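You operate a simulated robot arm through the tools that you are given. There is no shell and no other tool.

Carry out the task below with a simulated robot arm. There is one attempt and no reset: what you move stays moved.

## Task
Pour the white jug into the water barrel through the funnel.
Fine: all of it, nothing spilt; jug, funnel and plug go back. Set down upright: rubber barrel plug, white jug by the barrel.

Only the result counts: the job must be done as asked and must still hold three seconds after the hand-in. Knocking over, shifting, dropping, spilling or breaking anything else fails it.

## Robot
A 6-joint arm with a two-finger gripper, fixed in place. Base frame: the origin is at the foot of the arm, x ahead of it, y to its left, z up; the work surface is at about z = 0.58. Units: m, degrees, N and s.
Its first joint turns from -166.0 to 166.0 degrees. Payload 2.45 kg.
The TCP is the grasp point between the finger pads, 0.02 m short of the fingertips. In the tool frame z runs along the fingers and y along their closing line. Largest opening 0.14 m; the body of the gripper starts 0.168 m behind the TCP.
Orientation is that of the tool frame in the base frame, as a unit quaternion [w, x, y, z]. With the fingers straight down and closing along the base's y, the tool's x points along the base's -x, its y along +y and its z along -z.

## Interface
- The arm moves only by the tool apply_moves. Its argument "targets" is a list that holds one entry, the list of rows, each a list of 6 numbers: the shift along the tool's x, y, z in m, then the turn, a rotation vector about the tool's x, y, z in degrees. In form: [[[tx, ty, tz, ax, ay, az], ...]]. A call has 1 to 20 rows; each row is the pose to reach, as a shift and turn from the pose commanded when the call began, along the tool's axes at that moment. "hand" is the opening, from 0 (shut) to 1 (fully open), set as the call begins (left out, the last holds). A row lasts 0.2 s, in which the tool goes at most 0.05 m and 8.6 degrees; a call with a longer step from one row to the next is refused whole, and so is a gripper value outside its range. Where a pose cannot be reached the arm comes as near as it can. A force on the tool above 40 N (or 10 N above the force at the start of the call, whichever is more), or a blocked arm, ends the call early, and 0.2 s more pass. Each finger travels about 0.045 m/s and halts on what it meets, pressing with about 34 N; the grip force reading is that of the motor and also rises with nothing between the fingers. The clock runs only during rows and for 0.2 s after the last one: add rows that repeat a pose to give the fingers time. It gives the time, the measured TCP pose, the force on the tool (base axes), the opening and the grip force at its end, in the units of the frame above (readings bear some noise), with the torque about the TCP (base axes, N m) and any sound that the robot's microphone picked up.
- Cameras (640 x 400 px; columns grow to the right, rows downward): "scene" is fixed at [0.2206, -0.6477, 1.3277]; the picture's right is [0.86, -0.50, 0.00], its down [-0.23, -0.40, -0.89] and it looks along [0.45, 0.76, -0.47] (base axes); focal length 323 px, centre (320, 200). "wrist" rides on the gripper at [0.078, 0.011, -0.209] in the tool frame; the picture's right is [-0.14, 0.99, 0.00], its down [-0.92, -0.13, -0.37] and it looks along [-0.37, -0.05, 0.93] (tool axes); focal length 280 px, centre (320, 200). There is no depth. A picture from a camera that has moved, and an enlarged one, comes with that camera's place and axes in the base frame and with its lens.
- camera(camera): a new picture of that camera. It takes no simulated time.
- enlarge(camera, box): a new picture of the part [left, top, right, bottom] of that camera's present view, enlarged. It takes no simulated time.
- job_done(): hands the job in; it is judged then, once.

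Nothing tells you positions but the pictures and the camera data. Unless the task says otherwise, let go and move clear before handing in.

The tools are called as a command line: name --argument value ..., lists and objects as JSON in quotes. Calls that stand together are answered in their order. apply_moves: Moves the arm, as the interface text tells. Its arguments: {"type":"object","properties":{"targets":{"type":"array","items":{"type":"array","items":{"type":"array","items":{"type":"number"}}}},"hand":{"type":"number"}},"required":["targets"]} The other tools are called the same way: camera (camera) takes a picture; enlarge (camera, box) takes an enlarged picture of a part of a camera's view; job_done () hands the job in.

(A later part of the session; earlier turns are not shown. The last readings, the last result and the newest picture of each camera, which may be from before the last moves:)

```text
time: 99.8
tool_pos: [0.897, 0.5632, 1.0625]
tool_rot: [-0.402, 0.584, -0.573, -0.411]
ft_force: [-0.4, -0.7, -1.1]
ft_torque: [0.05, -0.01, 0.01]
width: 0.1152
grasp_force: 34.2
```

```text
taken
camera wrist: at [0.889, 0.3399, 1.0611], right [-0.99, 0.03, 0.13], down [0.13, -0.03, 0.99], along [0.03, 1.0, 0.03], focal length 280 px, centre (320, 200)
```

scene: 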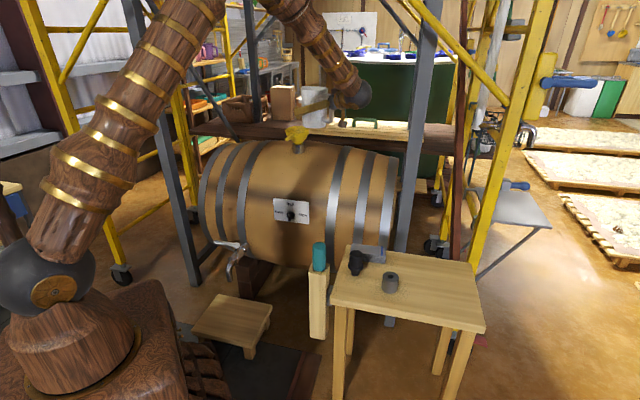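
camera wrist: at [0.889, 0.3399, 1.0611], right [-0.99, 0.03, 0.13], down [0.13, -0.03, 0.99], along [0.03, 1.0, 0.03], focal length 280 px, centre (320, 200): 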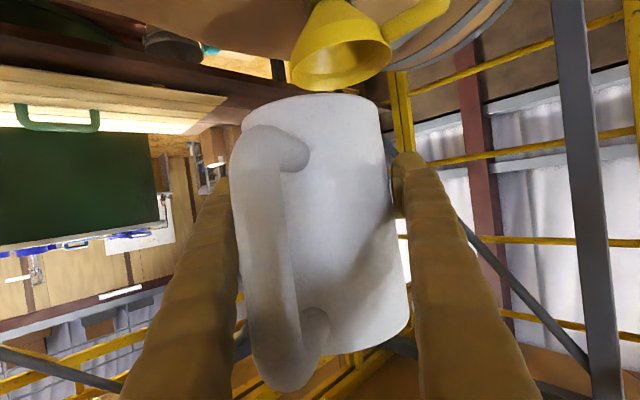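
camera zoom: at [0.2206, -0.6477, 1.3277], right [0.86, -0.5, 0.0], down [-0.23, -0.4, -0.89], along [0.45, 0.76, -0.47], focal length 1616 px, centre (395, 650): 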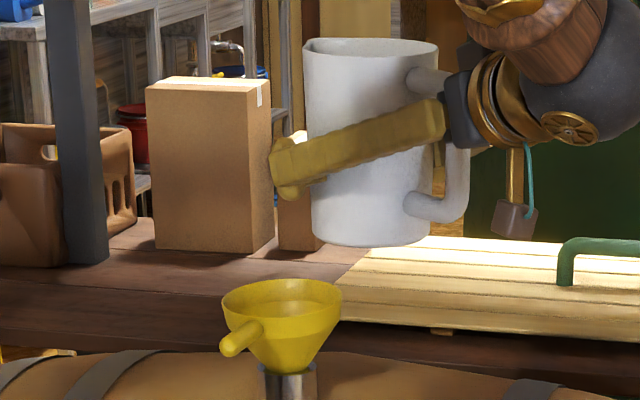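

The jug is upright again, grip unchanged, and the funnel is empty. I'll carry the jug back along the same arc towards the table.

apply_moves --targets '[[[0.0076, 0.0072, -0.0152, 1.13, 0, 0.41], [0.0227, 0.0216, -0.0455, 3.38, 0, 1.23], [0.0379, 0.0361, -0.0759, 5.64, 0, 2.06], [0.0505, 0.0481, -0.1012, 7.52, 0, 2.74], [0.0666, 0.057, -0.1307, 10.34, 0, 3.77], [0.0826, 0.0659, -0.1601, 13.16, 0, 4.79], [0.0987, 0.0749, -0.1896, 15.98, 0, 5.82], [0.1147, 0.0838, -0.2191, 18.79, 0, 6.84], [0.1308, 0.0927, -0.2486, 21.61, 0, 7.87], [0.1468, 0.1016, -0.278, 24.43, 0, 8.89], [0.1665, 0.0988, -0.3028, 26.52, 0, 9.65], [0.1862, 0.096, -0.3276, 28.61, 0, 10.41], [0.2058, 0.0932, -0.3525, 30.7, 0, 11.17], [0.2255, 0.0904, -0.3773, 32.79, 0, 11.93], [0.2452, 0.0876, -0.4021, 34.87, 0, 12.69], [0.2649, 0.0847, -0.4269, 36.96, 0, 13.45], [0.2846, 0.0819, -0.4517, 39.05, 0, 14.21], [0.3042, 0.0791, -0.4766, 41.14, 0, 14.97], [0.3239, 0.0763, -0.5014, 43.23, 0, 15.73], [0.3239, 0.0763, -0.5014, 43.23, 0, 15.73]]]' --hand 0

camera --camera "scene"

camera --camera "wrist"

```text
time: 104.0
tool_pos: [0.8351, -0.0199, 0.9297]
tool_rot: [0.529, -0.313, 0.757, 0.219]
ft_force: [0.0, 0.5, -0.8]
ft_torque: [0.03, -0.01, -0.03]
width: 0.1152
grasp_force: 33.8
```

```text
taken
```

scene: 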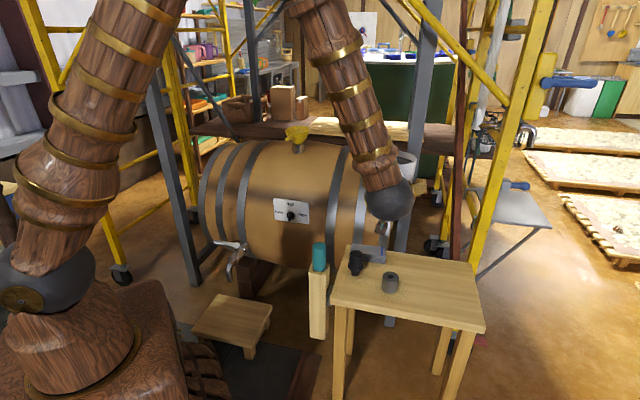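

```text
taken
camera wrist: at [0.6663, -0.1704, 0.9289], right [-0.67, 0.73, 0.13], down [0.07, -0.11, 0.99], along [0.74, 0.67, 0.02], focal length 280 px, centre (320, 200)
```

wrist: 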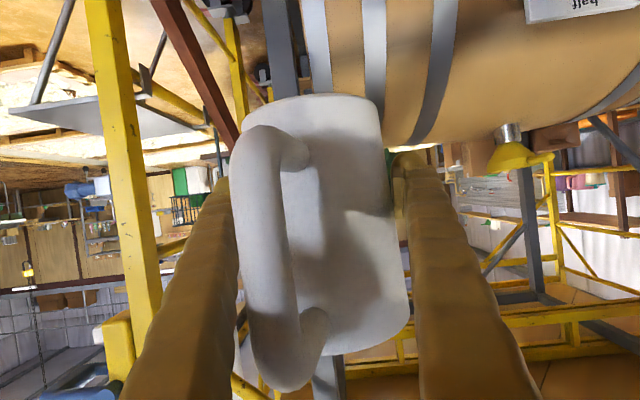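

Everything is as before. I'll bring the jug over its original place and lower it to a few millimetres above the table.

apply_moves --targets '[[[0.009, -0.0158, 0.0057, 0.76, 0, 0.28], [0.0249, -0.0435, 0.0157, 2.09, 0, 0.76], [0.043, -0.0751, 0.0271, 3.61, 0, 1.31], [0.0611, -0.1068, 0.0385, 5.12, 0, 1.86], [0.0792, -0.1384, 0.0499, 6.64, 0, 2.42], [0.095, -0.1661, 0.0599, 7.97, 0, 2.9], [0.1074, -0.1878, 0.0677, 9.02, 0, 3.28], [0.1131, -0.1977, 0.0713, 9.49, 0, 3.45], [0.1348, -0.1977, 0.0792, 9.49, 0, 3.45], [0.1637, -0.1977, 0.0897, 9.49, 0, 3.45], [0.1926, -0.1977, 0.1002, 9.49, 0, 3.45], [0.2215, -0.1977, 0.1108, 9.49, 0, 3.45], [0.2432, -0.1977, 0.1186, 9.49, 0, 3.45], [0.2576, -0.1977, 0.1239, 9.49, 0, 3.45], [0.2576, -0.1977, 0.1239, 9.49, 0, 3.45]]]' --hand 0

camera --camera "wrist"

enlarge --camera "scene" --box '[400, 220, 520, 350]'

```text
time: 107.2
tool_pos: [0.9919, -0.1416, 0.6448]
tool_rot: [0.546, -0.246, 0.782, 0.172]
ft_force: [0.0, 0.0, -1.6]
ft_torque: [0.02, -0.03, 0.0]
width: 0.1149
grasp_force: 34.1
```

```text
taken
camera wrist: at [0.8011, -0.26, 0.644], right [-0.53, 0.84, 0.13], down [0.05, -0.12, 0.99], along [0.85, 0.53, 0.02], focal length 280 px, centre (320, 200)
```

wrist: 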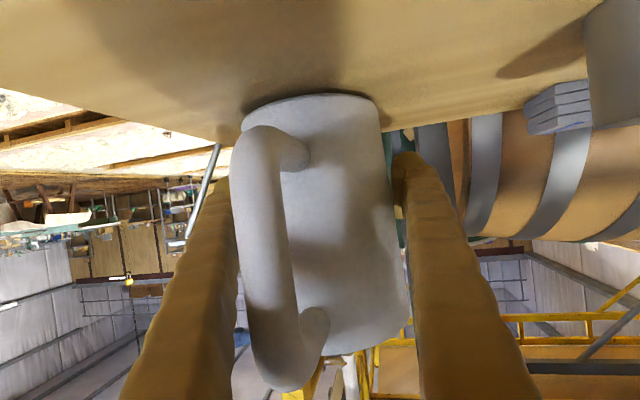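

```text
3.08 times, centred on (460, 285) of scene
camera zoom: at [0.2206, -0.6477, 1.3277], right [0.86, -0.5, 0.0], down [-0.23, -0.4, -0.89], along [0.45, 0.76, -0.47], focal length 995 px, centre (-111, -62)
```

zoom: 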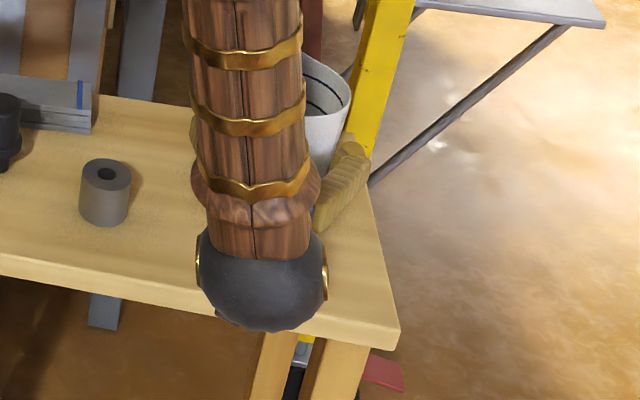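

The jug is about 5 mm above its original spot. I'll lower the last millimetres gently while watching the force.

apply_moves --targets '[[[0.0013, 0, 0.0024, 0, 0, 0], [0.0023, 0, 0.0027, 0, 0, 0], [0.0032, 0, 0.0031, 0, 0, 0], [0.0037, 0, 0.0032, 0, 0, 0], [0.0037, 0, 0.0032, 0, 0, 0]]]' --hand 0

```text
time: 108.4
tool_pos: [0.9933, -0.1394, 0.6414]
tool_rot: [0.548, -0.245, 0.781, 0.172]
ft_force: [0.0, -0.7, -1.8]
ft_torque: [-0.01, -0.03, -0.03]
width: 0.115
grasp_force: 33.5
```

apply_moves --targets '[[[0.0005, 0, 0.0002, 0, 0, 0], [0.0009, 0, 0.0003, 0, 0, 0], [0.0009, 0, 0.0003, 0, 0, 0]]]' --hand 0

camera --camera "wrist"

```text
time: 109.2
tool_pos: [0.9917, -0.1401, 0.6409]
tool_rot: [0.547, -0.245, 0.781, 0.172]
ft_force: [0.7, 4.6, 9.1]
ft_torque: [0.07, 0.44, -0.16]
width: 0.1154
grasp_force: 34.2
```

```text
taken
camera wrist: at [0.802, -0.2582, 0.6388], right [-0.53, 0.84, 0.13], down [0.05, -0.12, 0.99], along [0.85, 0.53, 0.02], focal length 280 px, centre (320, 200)
```

wrist: 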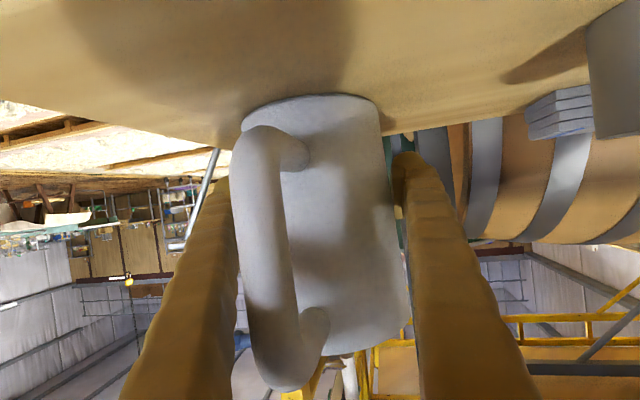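

Contact made at the original pose. I'll open the fingers.

apply_moves --targets '[[[0, 0, 0, 0, 0, 0], [0, 0, 0, 0, 0, 0], [0, 0, 0, 0, 0, 0], [0, 0, 0, 0, 0, 0]]]' --hand 1

camera --camera "wrist"

enlarge --camera "scene" --box '[400, 220, 520, 350]'

```text
time: 110.2
tool_pos: [0.9929, -0.1387, 0.6395]
tool_rot: [0.547, -0.246, 0.782, 0.172]
ft_force: [-0.5, 0.5, -0.3]
ft_torque: [0.02, -0.01, 0.01]
width: 0.14
grasp_force: 0.1
```

```text
taken
camera wrist: at [0.8017, -0.2583, 0.6384], right [-0.53, 0.84, 0.13], down [0.05, -0.12, 0.99], along [0.85, 0.53, 0.02], focal length 280 px, centre (320, 200)
```

wrist: 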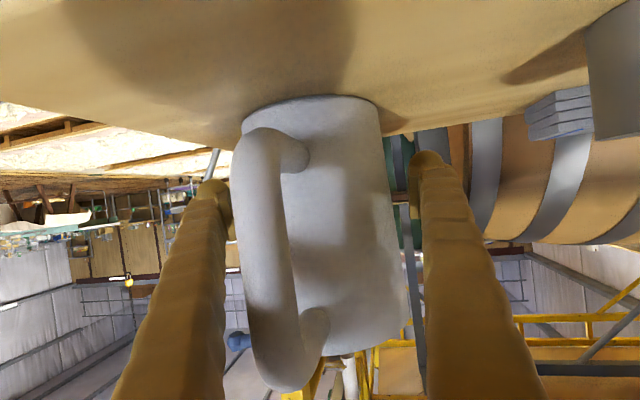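

```text
3.08 times, centred on (460, 285) of scene
camera zoom: at [0.2206, -0.6477, 1.3277], right [0.86, -0.5, 0.0], down [-0.23, -0.4, -0.89], along [0.45, 0.76, -0.47], focal length 995 px, centre (-111, -62)
```

zoom: 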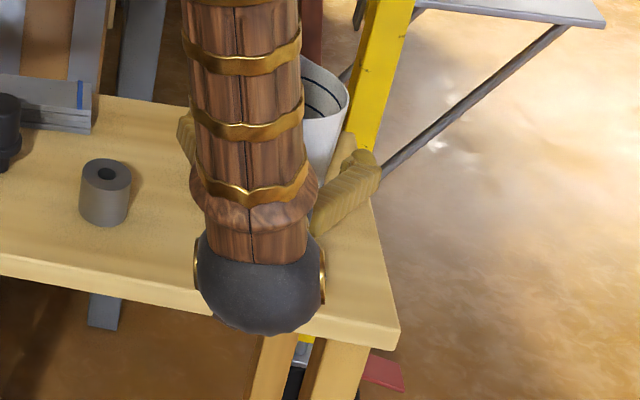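

Released and standing. I'll back straight out along the tool axis and inspect the jug.

apply_moves --targets '[[[0, 0, -0.015, 0, 0, 0], [0, 0, -0.045, 0, 0, 0], [0, 0, -0.08, 0, 0, 0], [0, 0, -0.115, 0, 0, 0], [0, 0, -0.15, 0, 0, 0], [0, 0, -0.18, 0, 0, 0], [-0.04, 0, -0.19, 0, 0, 0], [-0.08, 0, -0.2, 0, 0, 0], [-0.12, 0, -0.2, 0, 0, 0], [-0.15, 0, -0.2, 0, 0, 0], [-0.15, 0, -0.2, 0, 0, 0]]]' --hand 1

camera --camera "wrist"

camera --camera "scene"

enlarge --camera "scene" --box '[400, 210, 520, 330]'

```text
time: 112.6
tool_pos: [0.8829, -0.216, 0.8485]
tool_rot: [0.546, -0.246, 0.782, 0.172]
ft_force: [0.1, 0.3, 0.5]
ft_torque: [-0.01, 0.01, 0.01]
width: 0.1401
grasp_force: 0.1
```

```text
taken
camera wrist: at [0.6923, -0.3354, 0.8471], right [-0.53, 0.84, 0.13], down [0.05, -0.12, 0.99], along [0.85, 0.53, 0.02], focal length 280 px, centre (320, 200)
```

wrist: 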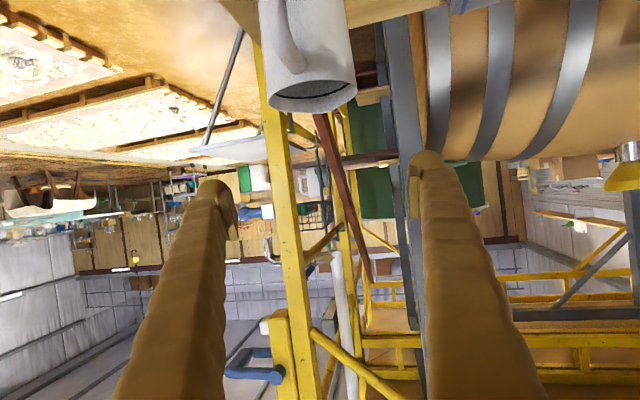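

```text
taken
```

scene: 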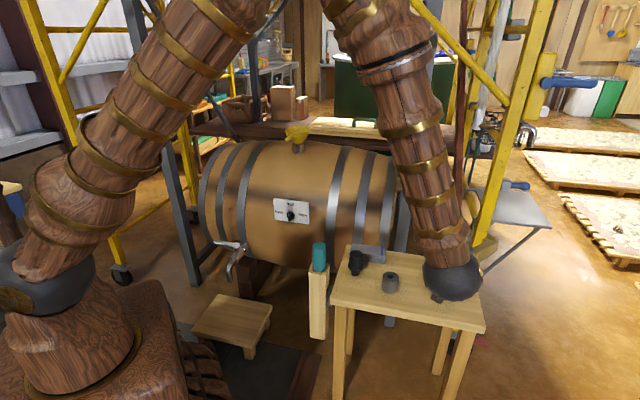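

```text
3.33 times, centred on (460, 270) of scene
camera zoom: at [0.2206, -0.6477, 1.3277], right [0.86, -0.5, 0.0], down [-0.23, -0.4, -0.89], along [0.45, 0.76, -0.47], focal length 1078 px, centre (-147, -33)
```

zoom: 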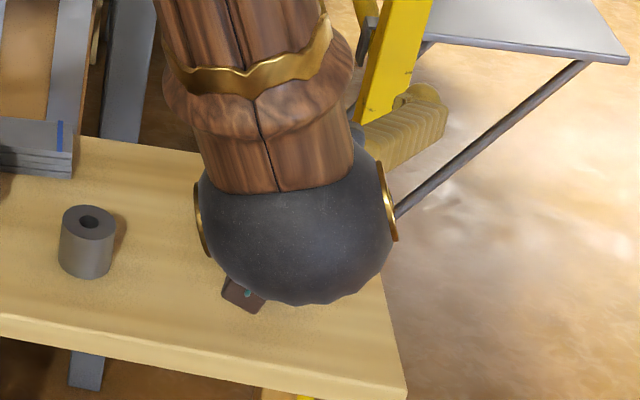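

The jug stands where it came from. Next the funnel goes back: I'll swing to the hover pose I used behind its handle.

apply_moves --targets '[[[-0.0228, 0.0294, -0.0089, -0.12, 2.49, -0.09], [-0.0455, 0.0588, -0.0178, -0.24, 4.98, -0.18], [-0.0683, 0.0882, -0.0267, -0.36, 7.47, -0.27], [-0.0911, 0.1177, -0.0356, -0.48, 9.96, -0.36], [-0.1139, 0.1471, -0.0445, -0.6, 12.45, -0.45], [-0.1366, 0.1765, -0.0534, -0.72, 14.94, -0.54], [-0.1594, 0.2059, -0.0623, -0.83, 17.43, -0.64], [-0.1684, 0.2451, -0.0406, -0.9, 18.77, -0.69], [-0.1775, 0.2843, -0.0188, -0.96, 20.11, -0.74], [-0.1865, 0.3235, 0.0029, -1.03, 21.46, -0.79], [-0.1956, 0.3627, 0.0247, -1.09, 22.8, -0.83], [-0.2046, 0.4019, 0.0464, -1.16, 24.14, -0.88], [-0.2136, 0.441, 0.0681, -1.22, 25.48, -0.93], [-0.2227, 0.4802, 0.0899, -1.29, 26.82, -0.98], [-0.2317, 0.5194, 0.1116, -1.35, 28.17, -1.03], [-0.2408, 0.5586, 0.1334, -1.42, 29.51, -1.08], [-0.2498, 0.5978, 0.1551, -1.48, 30.85, -1.13], [-0.2588, 0.637, 0.1768, -1.55, 32.19, -1.18], [-0.2679, 0.6762, 0.1986, -1.61, 33.53, -1.22], [-0.2769, 0.7154, 0.2203, -1.67, 34.87, -1.27]]]' --hand 0.5

apply_moves --targets '[[[0, 0, 0, 0, 0, 0]]]'

camera --camera "wrist"

camera --camera "scene"

enlarge --camera "scene" --box '[320, 220, 500, 340]'

```text
time: 116.8
tool_pos: [0.7188, 0.542, 1.033]
tool_rot: [0.285, -0.303, 0.904, 0.096]
ft_force: [0.1, -0.3, -0.8]
ft_torque: [-0.03, 0.03, 0.01]
width: 0.07
grasp_force: 0.0
```

```text
time: 117.2
tool_pos: [0.7174, 0.5409, 1.0315]
tool_rot: [0.286, -0.302, 0.904, 0.095]
ft_force: [-0.2, -0.8, -0.1]
ft_torque: [0.01, 0.03, 0.02]
width: 0.0701
grasp_force: 0.1
```

```text
taken
camera wrist: at [0.5641, 0.4397, 1.1588], right [-0.51, 0.86, 0.08], down [0.51, 0.22, 0.83], along [0.7, 0.46, -0.55], focal length 280 px, centre (320, 200)
```

wrist: 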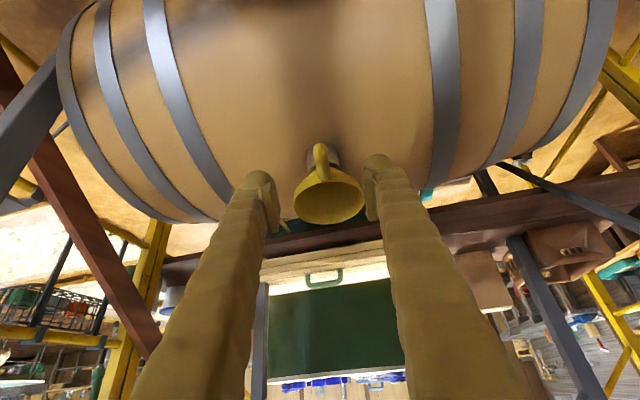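

```text
taken
```

scene: 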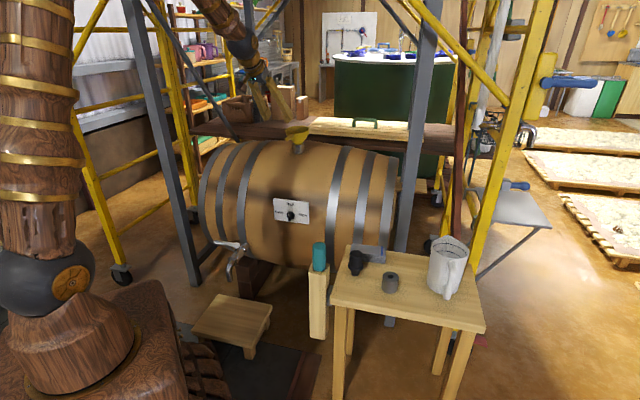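

```text
3.33 times, centred on (410, 280) of scene
camera zoom: at [0.2206, -0.6477, 1.3277], right [0.86, -0.5, 0.0], down [-0.23, -0.4, -0.89], along [0.45, 0.76, -0.47], focal length 1078 px, centre (20, -67)
```

zoom: 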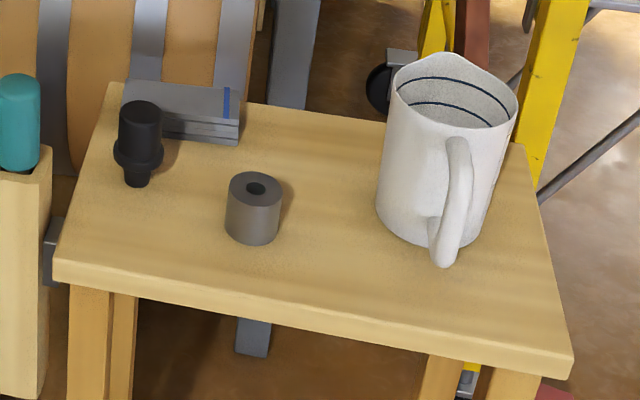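

The jug is back on its spot and empty, and the plug and holder are undisturbed. I'll advance onto the funnel handle.

apply_moves --targets '[[[-0.0004, 0.0002, 0.03, 0, 0, 0], [-0.0009, 0.0003, 0.065, 0, 0, 0], [-0.0014, 0.0005, 0.1, 0, 0, 0], [-0.0018, 0.0007, 0.13, 0, 0, 0], [-0.0022, 0.0008, 0.1505, 0, 0, 0], [-0.0022, 0.0008, 0.1505, 0, 0, 0]]]' --hand 0.5

enlarge --camera "wrist" --box '[230, 120, 410, 290]'

enlarge --camera "scene" --box '[280, 105, 330, 155]'

```text
time: 118.6
tool_pos: [0.7887, 0.5962, 0.9109]
tool_rot: [0.287, -0.302, 0.904, 0.095]
ft_force: [0.7, 0.8, -0.4]
ft_torque: [-0.06, 0.01, -0.01]
width: 0.07
grasp_force: 0.0
```

```text
2.35 times, centred on (320, 205) of wrist
camera zoom: at [0.6334, 0.4942, 1.0384], right [-0.51, 0.86, 0.08], down [0.51, 0.22, 0.83], along [0.7, 0.46, -0.55], focal length 660 px, centre (320, 188)
```

zoom: 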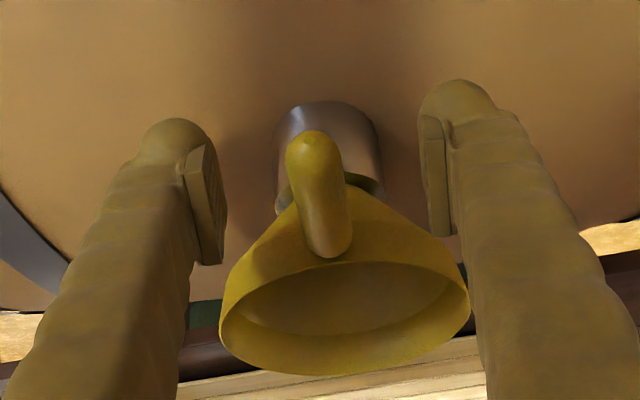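

```text
8.00 times, centred on (305, 130) of scene
camera zoom: at [0.2206, -0.6477, 1.3277], right [0.86, -0.5, 0.0], down [-0.23, -0.4, -0.89], along [0.45, 0.76, -0.47], focal length 2586 px, centre (440, 760)
```

zoom: 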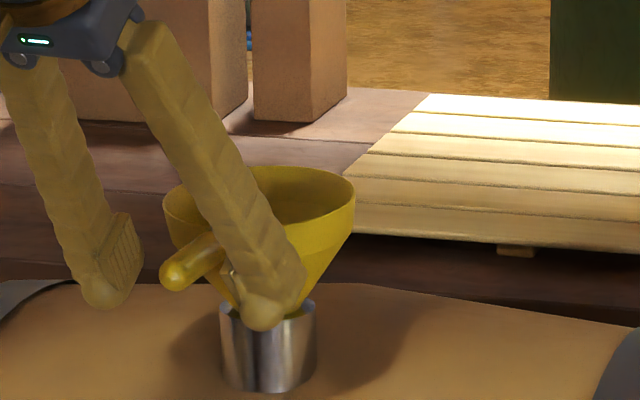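

Aligned. I'll close on the handle.

apply_moves --targets '[[[0, 0, 0, 0, 0, 0], [0, 0, 0, 0, 0, 0], [0, 0, 0, 0, 0, 0], [0, 0, 0, 0, 0, 0], [0, 0, 0, 0, 0, 0]]]' --hand 0

enlarge --camera "scene" --box '[280, 105, 330, 155]'

enlarge --camera "wrist" --box '[230, 120, 410, 290]'

```text
time: 119.8
tool_pos: [0.7882, 0.5967, 0.9119]
tool_rot: [0.287, -0.302, 0.904, 0.096]
ft_force: [0.3, 0.7, -0.4]
ft_torque: [-0.02, -0.03, -0.05]
width: 0.014
grasp_force: 33.9
```

```text
8.00 times, centred on (305, 130) of scene
camera zoom: at [0.2206, -0.6477, 1.3277], right [0.86, -0.5, 0.0], down [-0.23, -0.4, -0.89], along [0.45, 0.76, -0.47], focal length 2586 px, centre (440, 760)
```

zoom: 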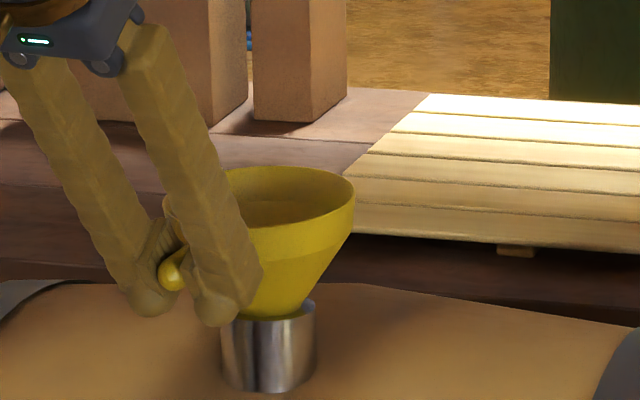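

```text
2.35 times, centred on (320, 205) of wrist
camera zoom: at [0.6333, 0.4942, 1.0385], right [-0.51, 0.86, 0.08], down [0.51, 0.22, 0.83], along [0.7, 0.46, -0.55], focal length 660 px, centre (320, 188)
```

zoom: 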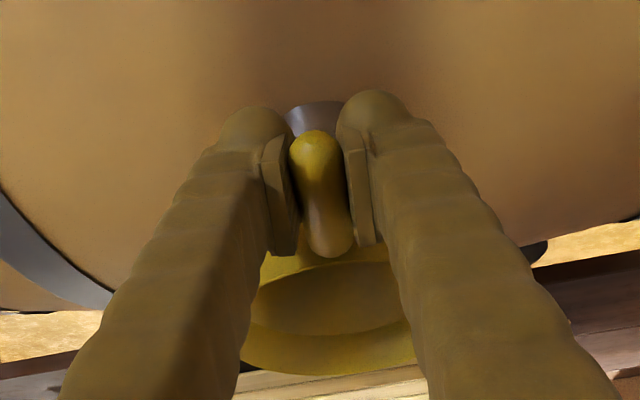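

Gripped. I'll lift the funnel straight out of the bung and bring it to the same hover pose as before, to compare how it sits in the grip.

apply_moves --targets '[[[-0.0029, 0, -0.0041, 0, 0, 0], [-0.0086, 0, -0.0123, 0, 0, 0], [-0.0173, 0, -0.0246, 0, 0, 0], [-0.0288, 0, -0.0409, 0, 0, 0], [-0.0403, 0, -0.0573, 0, 0, 0], [-0.0518, 0, -0.0737, 0, 0, 0], [-0.0633, 0, -0.09, 0, 0, 0], [-0.0703, 0, -0.1, 0, 0, 0], [-0.0812, -0.0023, -0.0923, 0, 0, 0], [-0.0812, -0.0023, -0.0923, 0, 0, 0]]]' --hand 0

enlarge --camera "scene" --box '[280, 95, 340, 155]'

camera --camera "wrist"

```text
time: 122.0
tool_pos: [0.8011, 0.6017, 1.0327]
tool_rot: [0.286, -0.302, 0.904, 0.096]
ft_force: [0.4, -0.4, 0.0]
ft_torque: [-0.05, 0.04, -0.01]
width: 0.0132
grasp_force: 34.2
```

```text
6.67 times, centred on (310, 125) of scene
camera zoom: at [0.2206, -0.6477, 1.3277], right [0.86, -0.5, 0.0], down [-0.23, -0.4, -0.89], along [0.45, 0.76, -0.47], focal length 2155 px, centre (387, 700)
```

zoom: 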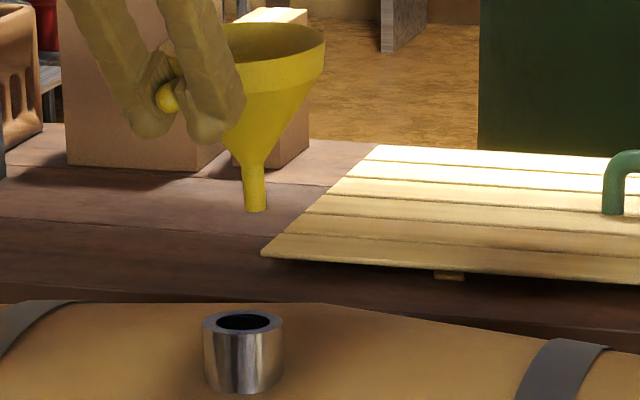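

```text
taken
camera wrist: at [0.6457, 0.5003, 1.1605], right [-0.51, 0.86, 0.08], down [0.51, 0.22, 0.83], along [0.7, 0.46, -0.55], focal length 280 px, centre (320, 200)
```

wrist: 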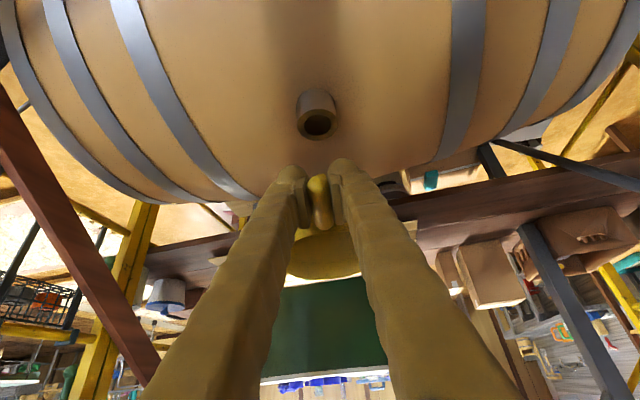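

The funnel hangs in the grip almost exactly as before (within about 2 mm). I'll carry it back and lower to about 10 cm above its seat over the holder.

apply_moves --targets '[[[0.0261, -0.0358, -0.0156, -0.3, 0, -0.43], [0.0522, -0.0716, -0.0311, -0.6, 0, -0.85], [0.0783, -0.1074, -0.0467, -0.9, 0, -1.28], [0.1044, -0.1432, -0.0623, -1.2, 0, -1.7], [0.1305, -0.179, -0.0778, -1.5, 0, -2.13], [0.1566, -0.2148, -0.0934, -1.8, 0, -2.55], [0.1827, -0.2506, -0.109, -2.1, 0, -2.98], [0.2088, -0.2863, -0.1245, -2.39, 0, -3.4], [0.2349, -0.3221, -0.1401, -2.69, 0, -3.83], [0.261, -0.3579, -0.1557, -2.99, 0, -4.25], [0.2871, -0.3937, -0.1712, -3.29, 0, -4.68], [0.3132, -0.4295, -0.1868, -3.59, 0, -5.1], [0.3393, -0.4653, -0.2024, -3.89, 0, -5.53], [0.3654, -0.5011, -0.2179, -4.19, 0, -5.95], [0.3915, -0.5369, -0.2335, -4.49, 0, -6.38], [0.419, -0.5416, -0.2039, -4.49, 0, -6.38], [0.4465, -0.5463, -0.1744, -4.49, 0, -6.38], [0.4739, -0.5511, -0.1448, -4.49, 0, -6.38], [0.5014, -0.5558, -0.1153, -4.49, 0, -6.38], [0.5289, -0.5605, -0.0857, -4.49, 0, -6.38]]]' --hand 0

apply_moves --targets '[[[0, 0, 0, 0, 0, 0]]]' --hand 0

camera --camera "wrist"

enlarge --camera "scene" --box '[340, 180, 440, 300]'

```text
time: 126.2
tool_pos: [0.7521, -0.1361, 0.8004]
tool_rot: [0.279, -0.363, 0.881, 0.115]
ft_force: [0.1, -0.5, -0.5]
ft_torque: [-0.05, 0.02, 0.02]
width: 0.0132
grasp_force: 33.8
```

```text
time: 126.6
tool_pos: [0.7513, -0.1356, 0.8002]
tool_rot: [0.279, -0.363, 0.882, 0.114]
ft_force: [-0.5, 0.0, 0.2]
ft_torque: [-0.04, 0.01, 0.02]
width: 0.0132
grasp_force: 34.0
```

```text
taken
camera wrist: at [0.6123, -0.2573, 0.9269], right [-0.62, 0.78, 0.08], down [0.48, 0.29, 0.83], along [0.63, 0.55, -0.55], focal length 280 px, centre (320, 200)
```

wrist: 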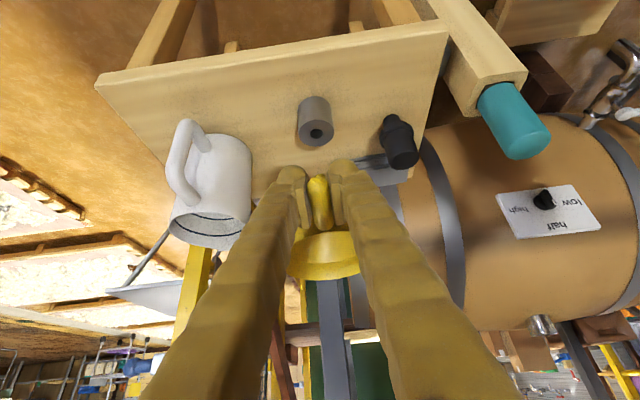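

```text
3.33 times, centred on (390, 240) of scene
camera zoom: at [0.2206, -0.6477, 1.3277], right [0.86, -0.5, 0.0], down [-0.23, -0.4, -0.89], along [0.45, 0.76, -0.47], focal length 1078 px, centre (87, 67)
```

zoom: 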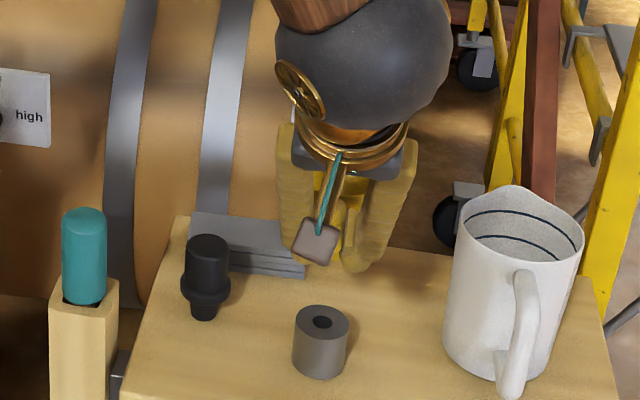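

The scene camera is blocked by the gripper here, so I'll rely on the wrist view. I'll lower until the stem tip is about 1 cm above the holder and compare it with the hole.

apply_moves --targets '[[[0.012, -0.0008, 0.0155, 0, 0, 0], [0.024, -0.0016, 0.031, 0, 0, 0], [0.0361, -0.0016, 0.0465, 0, 0, 0], [0.0361, -0.0016, 0.0465, 0, 0, 0], [0.0361, -0.0016, 0.0465, 0, 0, 0]]]' --hand 0

enlarge --camera "wrist" --box '[260, 90, 380, 190]'

enlarge --camera "scene" --box '[350, 220, 430, 300]'

```text
time: 127.8
tool_pos: [0.7519, -0.1391, 0.7409]
tool_rot: [0.279, -0.363, 0.882, 0.115]
ft_force: [-0.1, 0.1, -0.5]
ft_torque: [-0.01, 0.03, -0.04]
width: 0.013
grasp_force: 34.0
```

```text
4.00 times, centred on (320, 140) of wrist
camera zoom: at [0.6121, -0.2608, 0.8673], right [-0.62, 0.78, 0.08], down [0.48, 0.29, 0.83], along [0.63, 0.55, -0.55], focal length 1122 px, centre (320, 440)
```

zoom: 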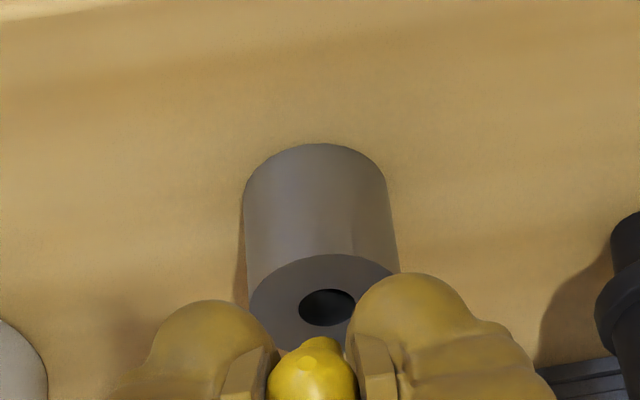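

```text
5.00 times, centred on (390, 260) of scene
camera zoom: at [0.2206, -0.6477, 1.3277], right [0.86, -0.5, 0.0], down [-0.23, -0.4, -0.89], along [0.45, 0.76, -0.47], focal length 1616 px, centre (-30, -100)
```

zoom: 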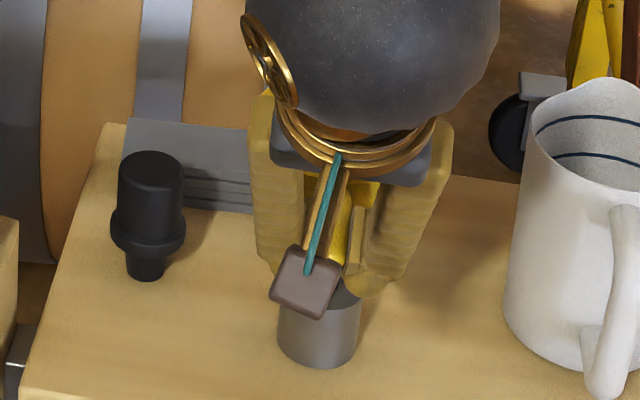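

enlarge --camera "wrist" --box '[290, 150, 350, 190]'

```text
10.00 times, centred on (320, 170) of wrist
camera zoom: at [0.6121, -0.2608, 0.8673], right [-0.62, 0.78, 0.08], down [0.48, 0.29, 0.83], along [0.63, 0.55, -0.55], focal length 2804 px, centre (320, 500)
```

zoom: 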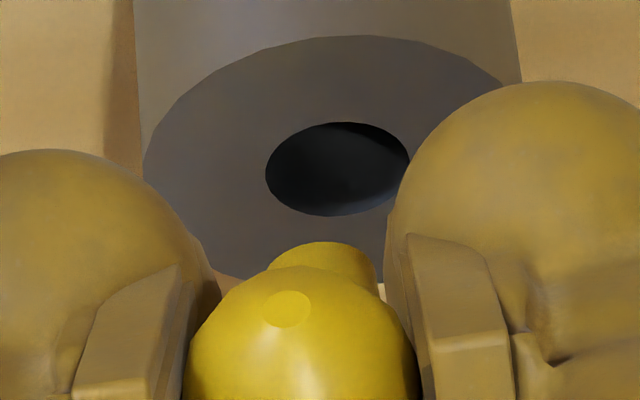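

The hole is about 3.5 mm to the left and slightly inward of the stem tip. I'll correct for that and lower 8 mm for another look.

apply_moves --targets '[[[0.0033, 0.0035, -0.0023, 0, 0, 0], [0.0056, 0.0035, 0.001, 0, 0, 0], [0.0079, 0.0035, 0.0043, 0, 0, 0], [0.0079, 0.0035, 0.0043, 0, 0, 0]]]' --hand 0

enlarge --camera "wrist" --box '[290, 150, 350, 190]'

```text
time: 128.8
tool_pos: [0.7465, -0.1381, 0.7321]
tool_rot: [0.279, -0.363, 0.882, 0.114]
ft_force: [-0.7, 0.4, -0.7]
ft_torque: [-0.03, 0.07, 0.01]
width: 0.0132
grasp_force: 34.2
```

```text
10.00 times, centred on (320, 170) of wrist
camera zoom: at [0.6068, -0.2605, 0.8596], right [-0.62, 0.78, 0.08], down [0.47, 0.29, 0.83], along [0.63, 0.55, -0.55], focal length 2804 px, centre (320, 500)
```

zoom: 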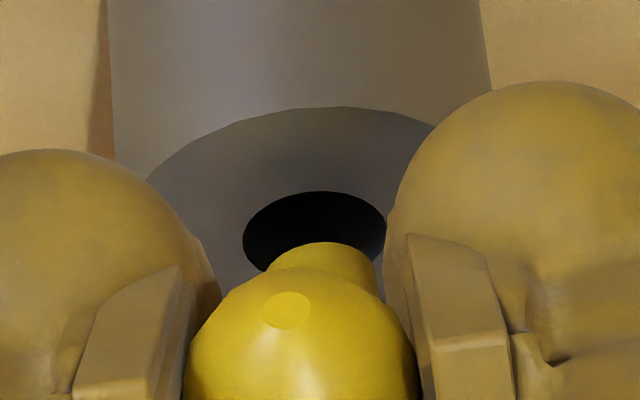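

Alignment now looks within about half a millimetre. I'll lower straight down into the holder in small steps while watching the force.

apply_moves --targets '[[[0.0012, 0, 0.0016, 0, 0, 0], [0.0023, 0, 0.0033, 0, 0, 0], [0.0035, 0, 0.0049, 0, 0, 0], [0.0046, 0, 0.0066, 0, 0, 0], [0.0058, 0, 0.0082, 0, 0, 0], [0.0058, 0, 0.0082, 0, 0, 0]]]' --hand 0

enlarge --camera "wrist" --box '[290, 150, 350, 190]'

```text
time: 130.2
tool_pos: [0.7457, -0.1388, 0.7234]
tool_rot: [0.279, -0.362, 0.882, 0.114]
ft_force: [0.5, 0.1, -1.5]
ft_torque: [-0.03, 0.01, -0.01]
width: 0.0128
grasp_force: 33.8
```

```text
10.00 times, centred on (320, 170) of wrist
camera zoom: at [0.6063, -0.2607, 0.85], right [-0.62, 0.78, 0.08], down [0.48, 0.29, 0.83], along [0.63, 0.55, -0.55], focal length 2804 px, centre (320, 500)
```

zoom: 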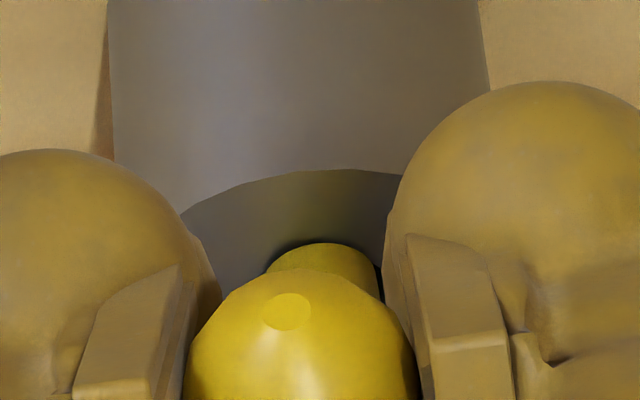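

apply_moves --targets '[[[0.0012, 0, 0.0016, 0, 0, 0], [0.0023, 0, 0.0033, 0, 0, 0], [0.0035, 0, 0.0049, 0, 0, 0], [0.0035, 0, 0.0049, 0, 0, 0]]]' --hand 0

enlarge --camera "wrist" --box '[290, 150, 350, 190]'

```text
time: 131.2
tool_pos: [0.7454, -0.1391, 0.7178]
tool_rot: [0.278, -0.363, 0.882, 0.115]
ft_force: [7.2, 5.8, -3.0]
ft_torque: [0.43, -0.41, 0.05]
width: 0.0124
grasp_force: 34.1
```

```text
10.00 times, centred on (320, 170) of wrist
camera zoom: at [0.607, -0.261, 0.8442], right [-0.62, 0.78, 0.08], down [0.48, 0.29, 0.83], along [0.63, 0.55, -0.55], focal length 2804 px, centre (320, 500)
```

zoom: 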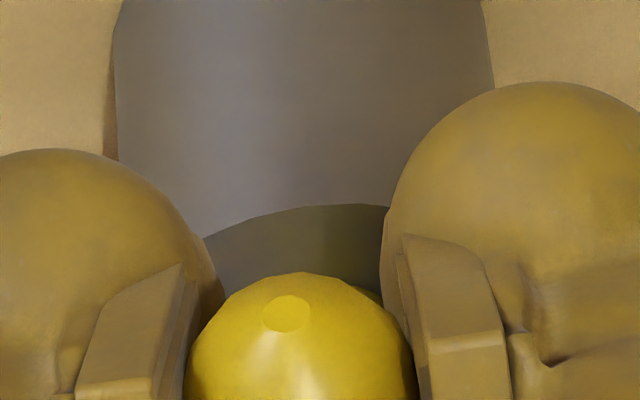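

The stem has entered and is pressing on the hole's near side (force outward). I'll ease outward 1.5 mm.

apply_moves --targets '[[[-0.0006, 0, 0.0004, 0, 0, 0], [-0.0012, 0, 0.0009, 0, 0, 0], [-0.0012, 0, 0.0009, 0, 0, 0]]]' --hand 0

```text
time: 132.0
tool_pos: [0.7475, -0.1385, 0.7161]
tool_rot: [0.278, -0.363, 0.882, 0.115]
ft_force: [0.0, -1.0, -0.2]
ft_torque: [-0.03, 0.01, 0.03]
width: 0.0127
grasp_force: 33.8
```

apply_moves --targets '[[[0.0012, 0, 0.0016, 0, 0, 0], [0.0023, 0, 0.0033, 0, 0, 0], [0.0029, 0, 0.0041, 0, 0, 0], [0.0029, 0, 0.0041, 0, 0, 0]]]' --hand 0

```text
time: 133.0
tool_pos: [0.7481, -0.139, 0.7118]
tool_rot: [0.279, -0.363, 0.882, 0.115]
ft_force: [1.2, 1.6, 0.6]
ft_torque: [0.17, -0.15, -0.01]
width: 0.0127
grasp_force: 33.7
```

apply_moves --targets '[[[-0.0008, 0, 0.0006, 0, 0, 0], [0.0004, 0, 0.0022, 0, 0, 0], [0.0015, 0, 0.0039, 0, 0, 0], [0.0021, 0, 0.0047, 0, 0, 0], [0.0021, 0, 0.0047, 0, 0, 0]]]' --hand 0

camera --camera "wrist"

```text
time: 134.2
tool_pos: [0.7462, -0.1378, 0.7071]
tool_rot: [0.278, -0.363, 0.882, 0.115]
ft_force: [0.1, 0.3, -0.6]
ft_torque: [-0.03, 0.02, 0.0]
width: 0.0126
grasp_force: 33.5
```

```text
taken
camera wrist: at [0.6076, -0.2592, 0.8342], right [-0.62, 0.78, 0.08], down [0.48, 0.29, 0.83], along [0.63, 0.55, -0.55], focal length 280 px, centre (320, 200)
```

wrist: 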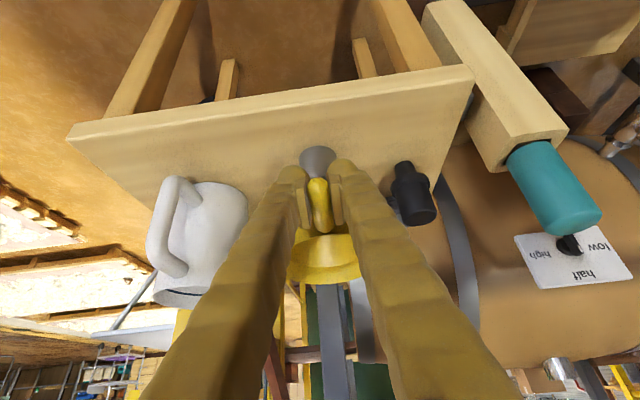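

apply_moves --targets '[[[-0.0008, 0, 0.0006, 0, 0, 0], [0.0004, 0, 0.0022, 0, 0, 0], [0.0015, 0, 0.0039, 0, 0, 0], [0.0021, 0, 0.0047, 0, 0, 0], [0.0021, 0, 0.0047, 0, 0, 0]]]' --hand 0

```text
time: 135.4
tool_pos: [0.7472, -0.1386, 0.7023]
tool_rot: [0.278, -0.363, 0.882, 0.115]
ft_force: [0.4, -0.3, -0.3]
ft_torque: [-0.03, 0.0, -0.03]
width: 0.0123
grasp_force: 34.3
```

apply_moves --targets '[[[0.0012, 0, 0.0016, 0, 0, 0], [0.0023, 0, 0.0033, 0, 0, 0], [0.0029, 0, 0.0041, 0, 0, 0], [0.0029, 0, 0.0041, 0, 0, 0]]]' --hand 0

enlarge --camera "scene" --box '[350, 220, 430, 300]'

```text
time: 136.4
tool_pos: [0.7492, -0.1374, 0.6965]
tool_rot: [0.279, -0.362, 0.882, 0.114]
ft_force: [0.0, 0.6, -0.6]
ft_torque: [0.0, 0.02, 0.0]
width: 0.0123
grasp_force: 34.1
```

```text
5.00 times, centred on (390, 260) of scene
camera zoom: at [0.2206, -0.6477, 1.3277], right [0.86, -0.5, 0.0], down [-0.23, -0.4, -0.89], along [0.45, 0.76, -0.47], focal length 1616 px, centre (-30, -100)
```

zoom: 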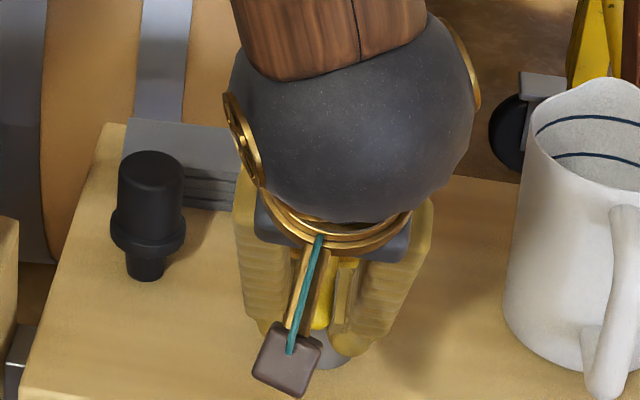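

apply_moves --targets '[[[0.0012, 0, 0.0016, 0, 0, 0], [0.0017, 0, 0.0025, 0, 0, 0], [0.0017, 0, 0.0025, 0, 0, 0]]]' --hand 0

```text
time: 137.2
tool_pos: [0.75, -0.1373, 0.6938]
tool_rot: [0.279, -0.363, 0.882, 0.115]
ft_force: [-0.2, 0.3, -0.4]
ft_torque: [0.0, -0.03, -0.03]
width: 0.0125
grasp_force: 34.1
```

apply_moves --targets '[[[0.0012, 0, 0.0016, 0, 0, 0], [0.0017, 0, 0.0025, 0, 0, 0], [0.0017, 0, 0.0025, 0, 0, 0]]]' --hand 0

```text
time: 138.0
tool_pos: [0.7483, -0.1361, 0.6899]
tool_rot: [0.278, -0.363, 0.882, 0.114]
ft_force: [0.3, 0.4, -0.5]
ft_torque: [-0.03, 0.02, 0.03]
width: 0.0125
grasp_force: 34.2
```

apply_moves --targets '[[[0.0006, 0, 0.0008, 0, 0, 0], [0.0012, 0, 0.0016, 0, 0, 0], [0.0012, 0, 0.0016, 0, 0, 0]]]' --hand 0

camera --camera "wrist"

enlarge --camera "wrist" --box '[230, 120, 410, 290]'

```text
time: 138.8
tool_pos: [0.7487, -0.1375, 0.6886]
tool_rot: [0.279, -0.363, 0.882, 0.115]
ft_force: [8.0, 7.9, 2.1]
ft_torque: [0.55, -0.55, 0.02]
width: 0.0123
grasp_force: 33.7
```

```text
taken
camera wrist: at [0.6089, -0.2588, 0.8155], right [-0.62, 0.78, 0.08], down [0.47, 0.29, 0.83], along [0.63, 0.55, -0.55], focal length 280 px, centre (320, 200)
```

wrist: 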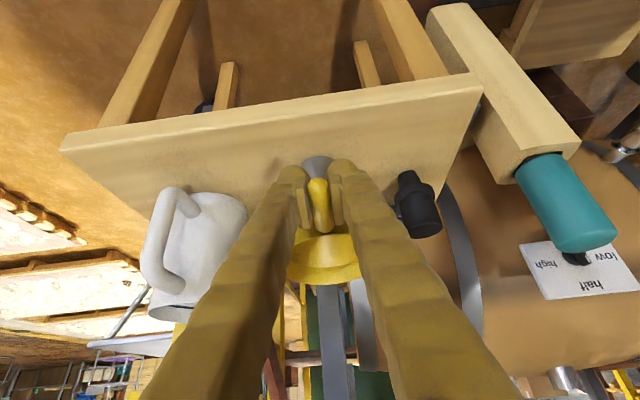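

```text
2.35 times, centred on (320, 205) of wrist
camera zoom: at [0.6089, -0.2588, 0.8155], right [-0.62, 0.78, 0.08], down [0.47, 0.29, 0.83], along [0.63, 0.55, -0.55], focal length 660 px, centre (320, 188)
```

zoom: 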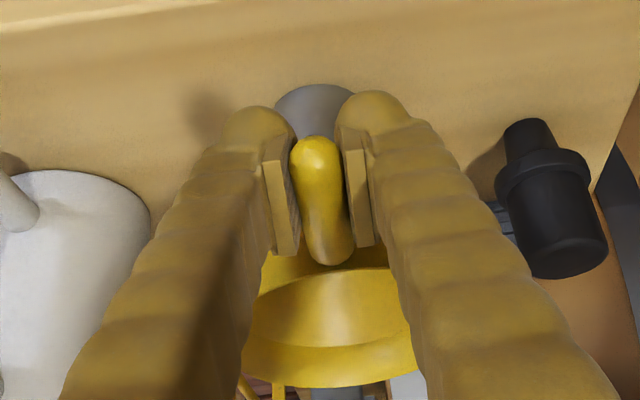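

Contact with the cone seating now. I'll ease outward 1.5 mm to centre it, then check.

apply_moves --targets '[[[-0.0006, 0, 0.0004, 0, 0, 0], [-0.0012, 0, 0.0009, 0, 0, 0], [-0.0012, 0, 0.0009, 0, 0, 0]]]' --hand 0

```text
time: 139.6
tool_pos: [0.7492, -0.1363, 0.6881]
tool_rot: [0.279, -0.364, 0.881, 0.115]
ft_force: [-1.2, -1.0, -1.0]
ft_torque: [-0.11, 0.18, 0.0]
width: 0.0129
grasp_force: 33.8
```

Forces are near zero with the stem well inside the holder. I'll release.

apply_moves --targets '[[[0, 0, 0, 0, 0, 0], [0, 0, 0, 0, 0, 0], [0, 0, 0, 0, 0, 0], [0, 0, 0, 0, 0, 0]]]' --hand 0.45

camera --camera "wrist"

enlarge --camera "wrist" --box '[230, 120, 410, 290]'

```text
time: 140.6
tool_pos: [0.7487, -0.1359, 0.6884]
tool_rot: [0.279, -0.364, 0.881, 0.115]
ft_force: [-0.4, -1.2, 0.4]
ft_torque: [0.01, 0.01, 0.0]
width: 0.0629
grasp_force: 0.0
```

```text
taken
camera wrist: at [0.61, -0.2576, 0.8155], right [-0.62, 0.78, 0.08], down [0.48, 0.29, 0.83], along [0.63, 0.55, -0.55], focal length 280 px, centre (320, 200)
```

wrist: 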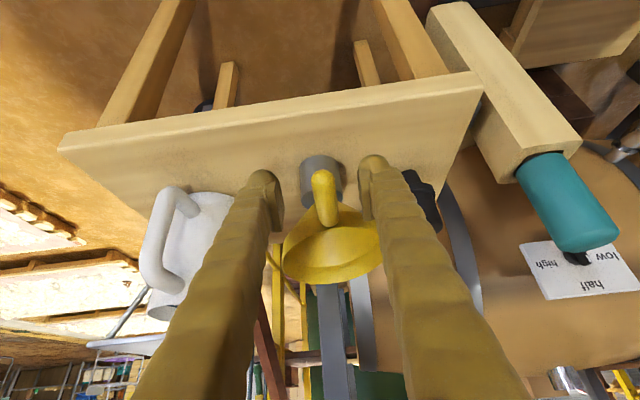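

```text
2.35 times, centred on (320, 205) of wrist
camera zoom: at [0.61, -0.2576, 0.8155], right [-0.62, 0.78, 0.08], down [0.48, 0.29, 0.83], along [0.63, 0.55, -0.55], focal length 660 px, centre (320, 188)
```

zoom: 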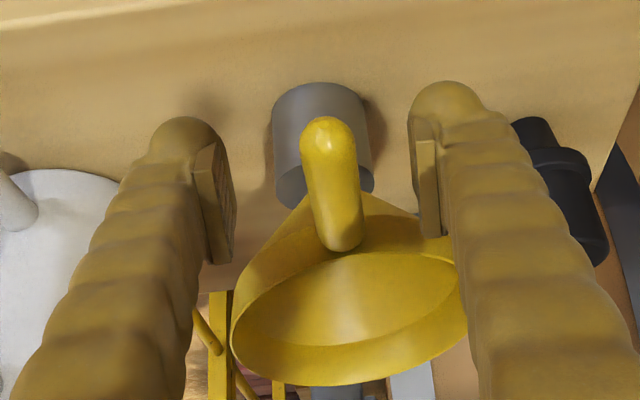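

apply_moves --targets '[[[0, 0, -0.02, 0, 0, 0], [0, 0, -0.05, 0, 0, 0], [0, 0, -0.09, 0, 0, 0], [0, 0, -0.13, 0, 0, 0], [-0.03, 0, -0.16, 0, 0, 0], [-0.06, 0, -0.19, 0, 0, 0], [-0.06, 0, -0.19, 0, 0, 0]]]' --hand 0.5

camera --camera "wrist"

enlarge --camera "scene" --box '[340, 215, 430, 300]'

```text
time: 142.2
tool_pos: [0.7061, -0.1792, 0.8798]
tool_rot: [0.279, -0.362, 0.882, 0.114]
ft_force: [-0.5, 0.9, 0.7]
ft_torque: [0.02, 0.02, 0.0]
width: 0.07
grasp_force: 0.1
```

```text
taken
camera wrist: at [0.5665, -0.3, 1.0065], right [-0.62, 0.78, 0.08], down [0.48, 0.29, 0.83], along [0.63, 0.55, -0.55], focal length 280 px, centre (320, 200)
```

wrist: 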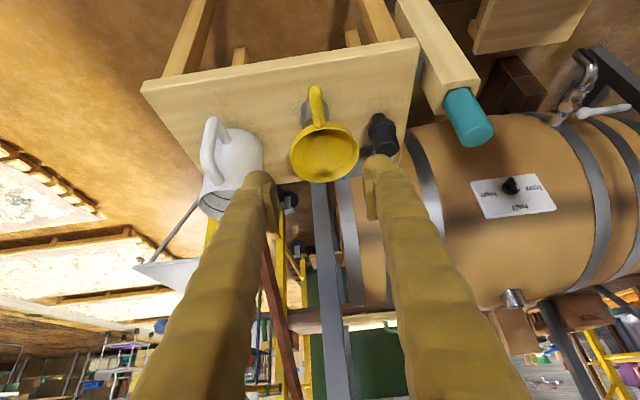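

```text
4.71 times, centred on (385, 258) of scene
camera zoom: at [0.2206, -0.6477, 1.3277], right [0.86, -0.5, 0.0], down [-0.23, -0.4, -0.89], along [0.45, 0.76, -0.47], focal length 1521 px, centre (14, -71)
```

zoom: 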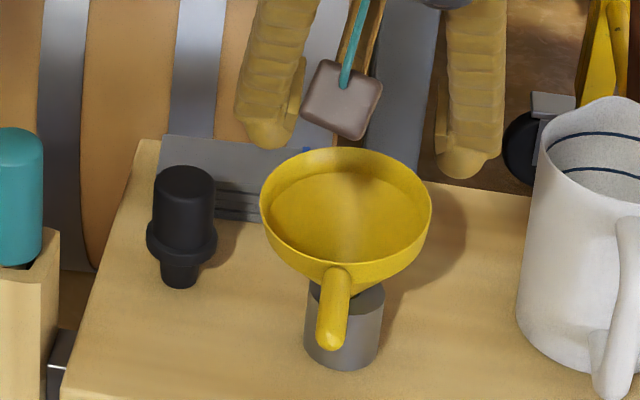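

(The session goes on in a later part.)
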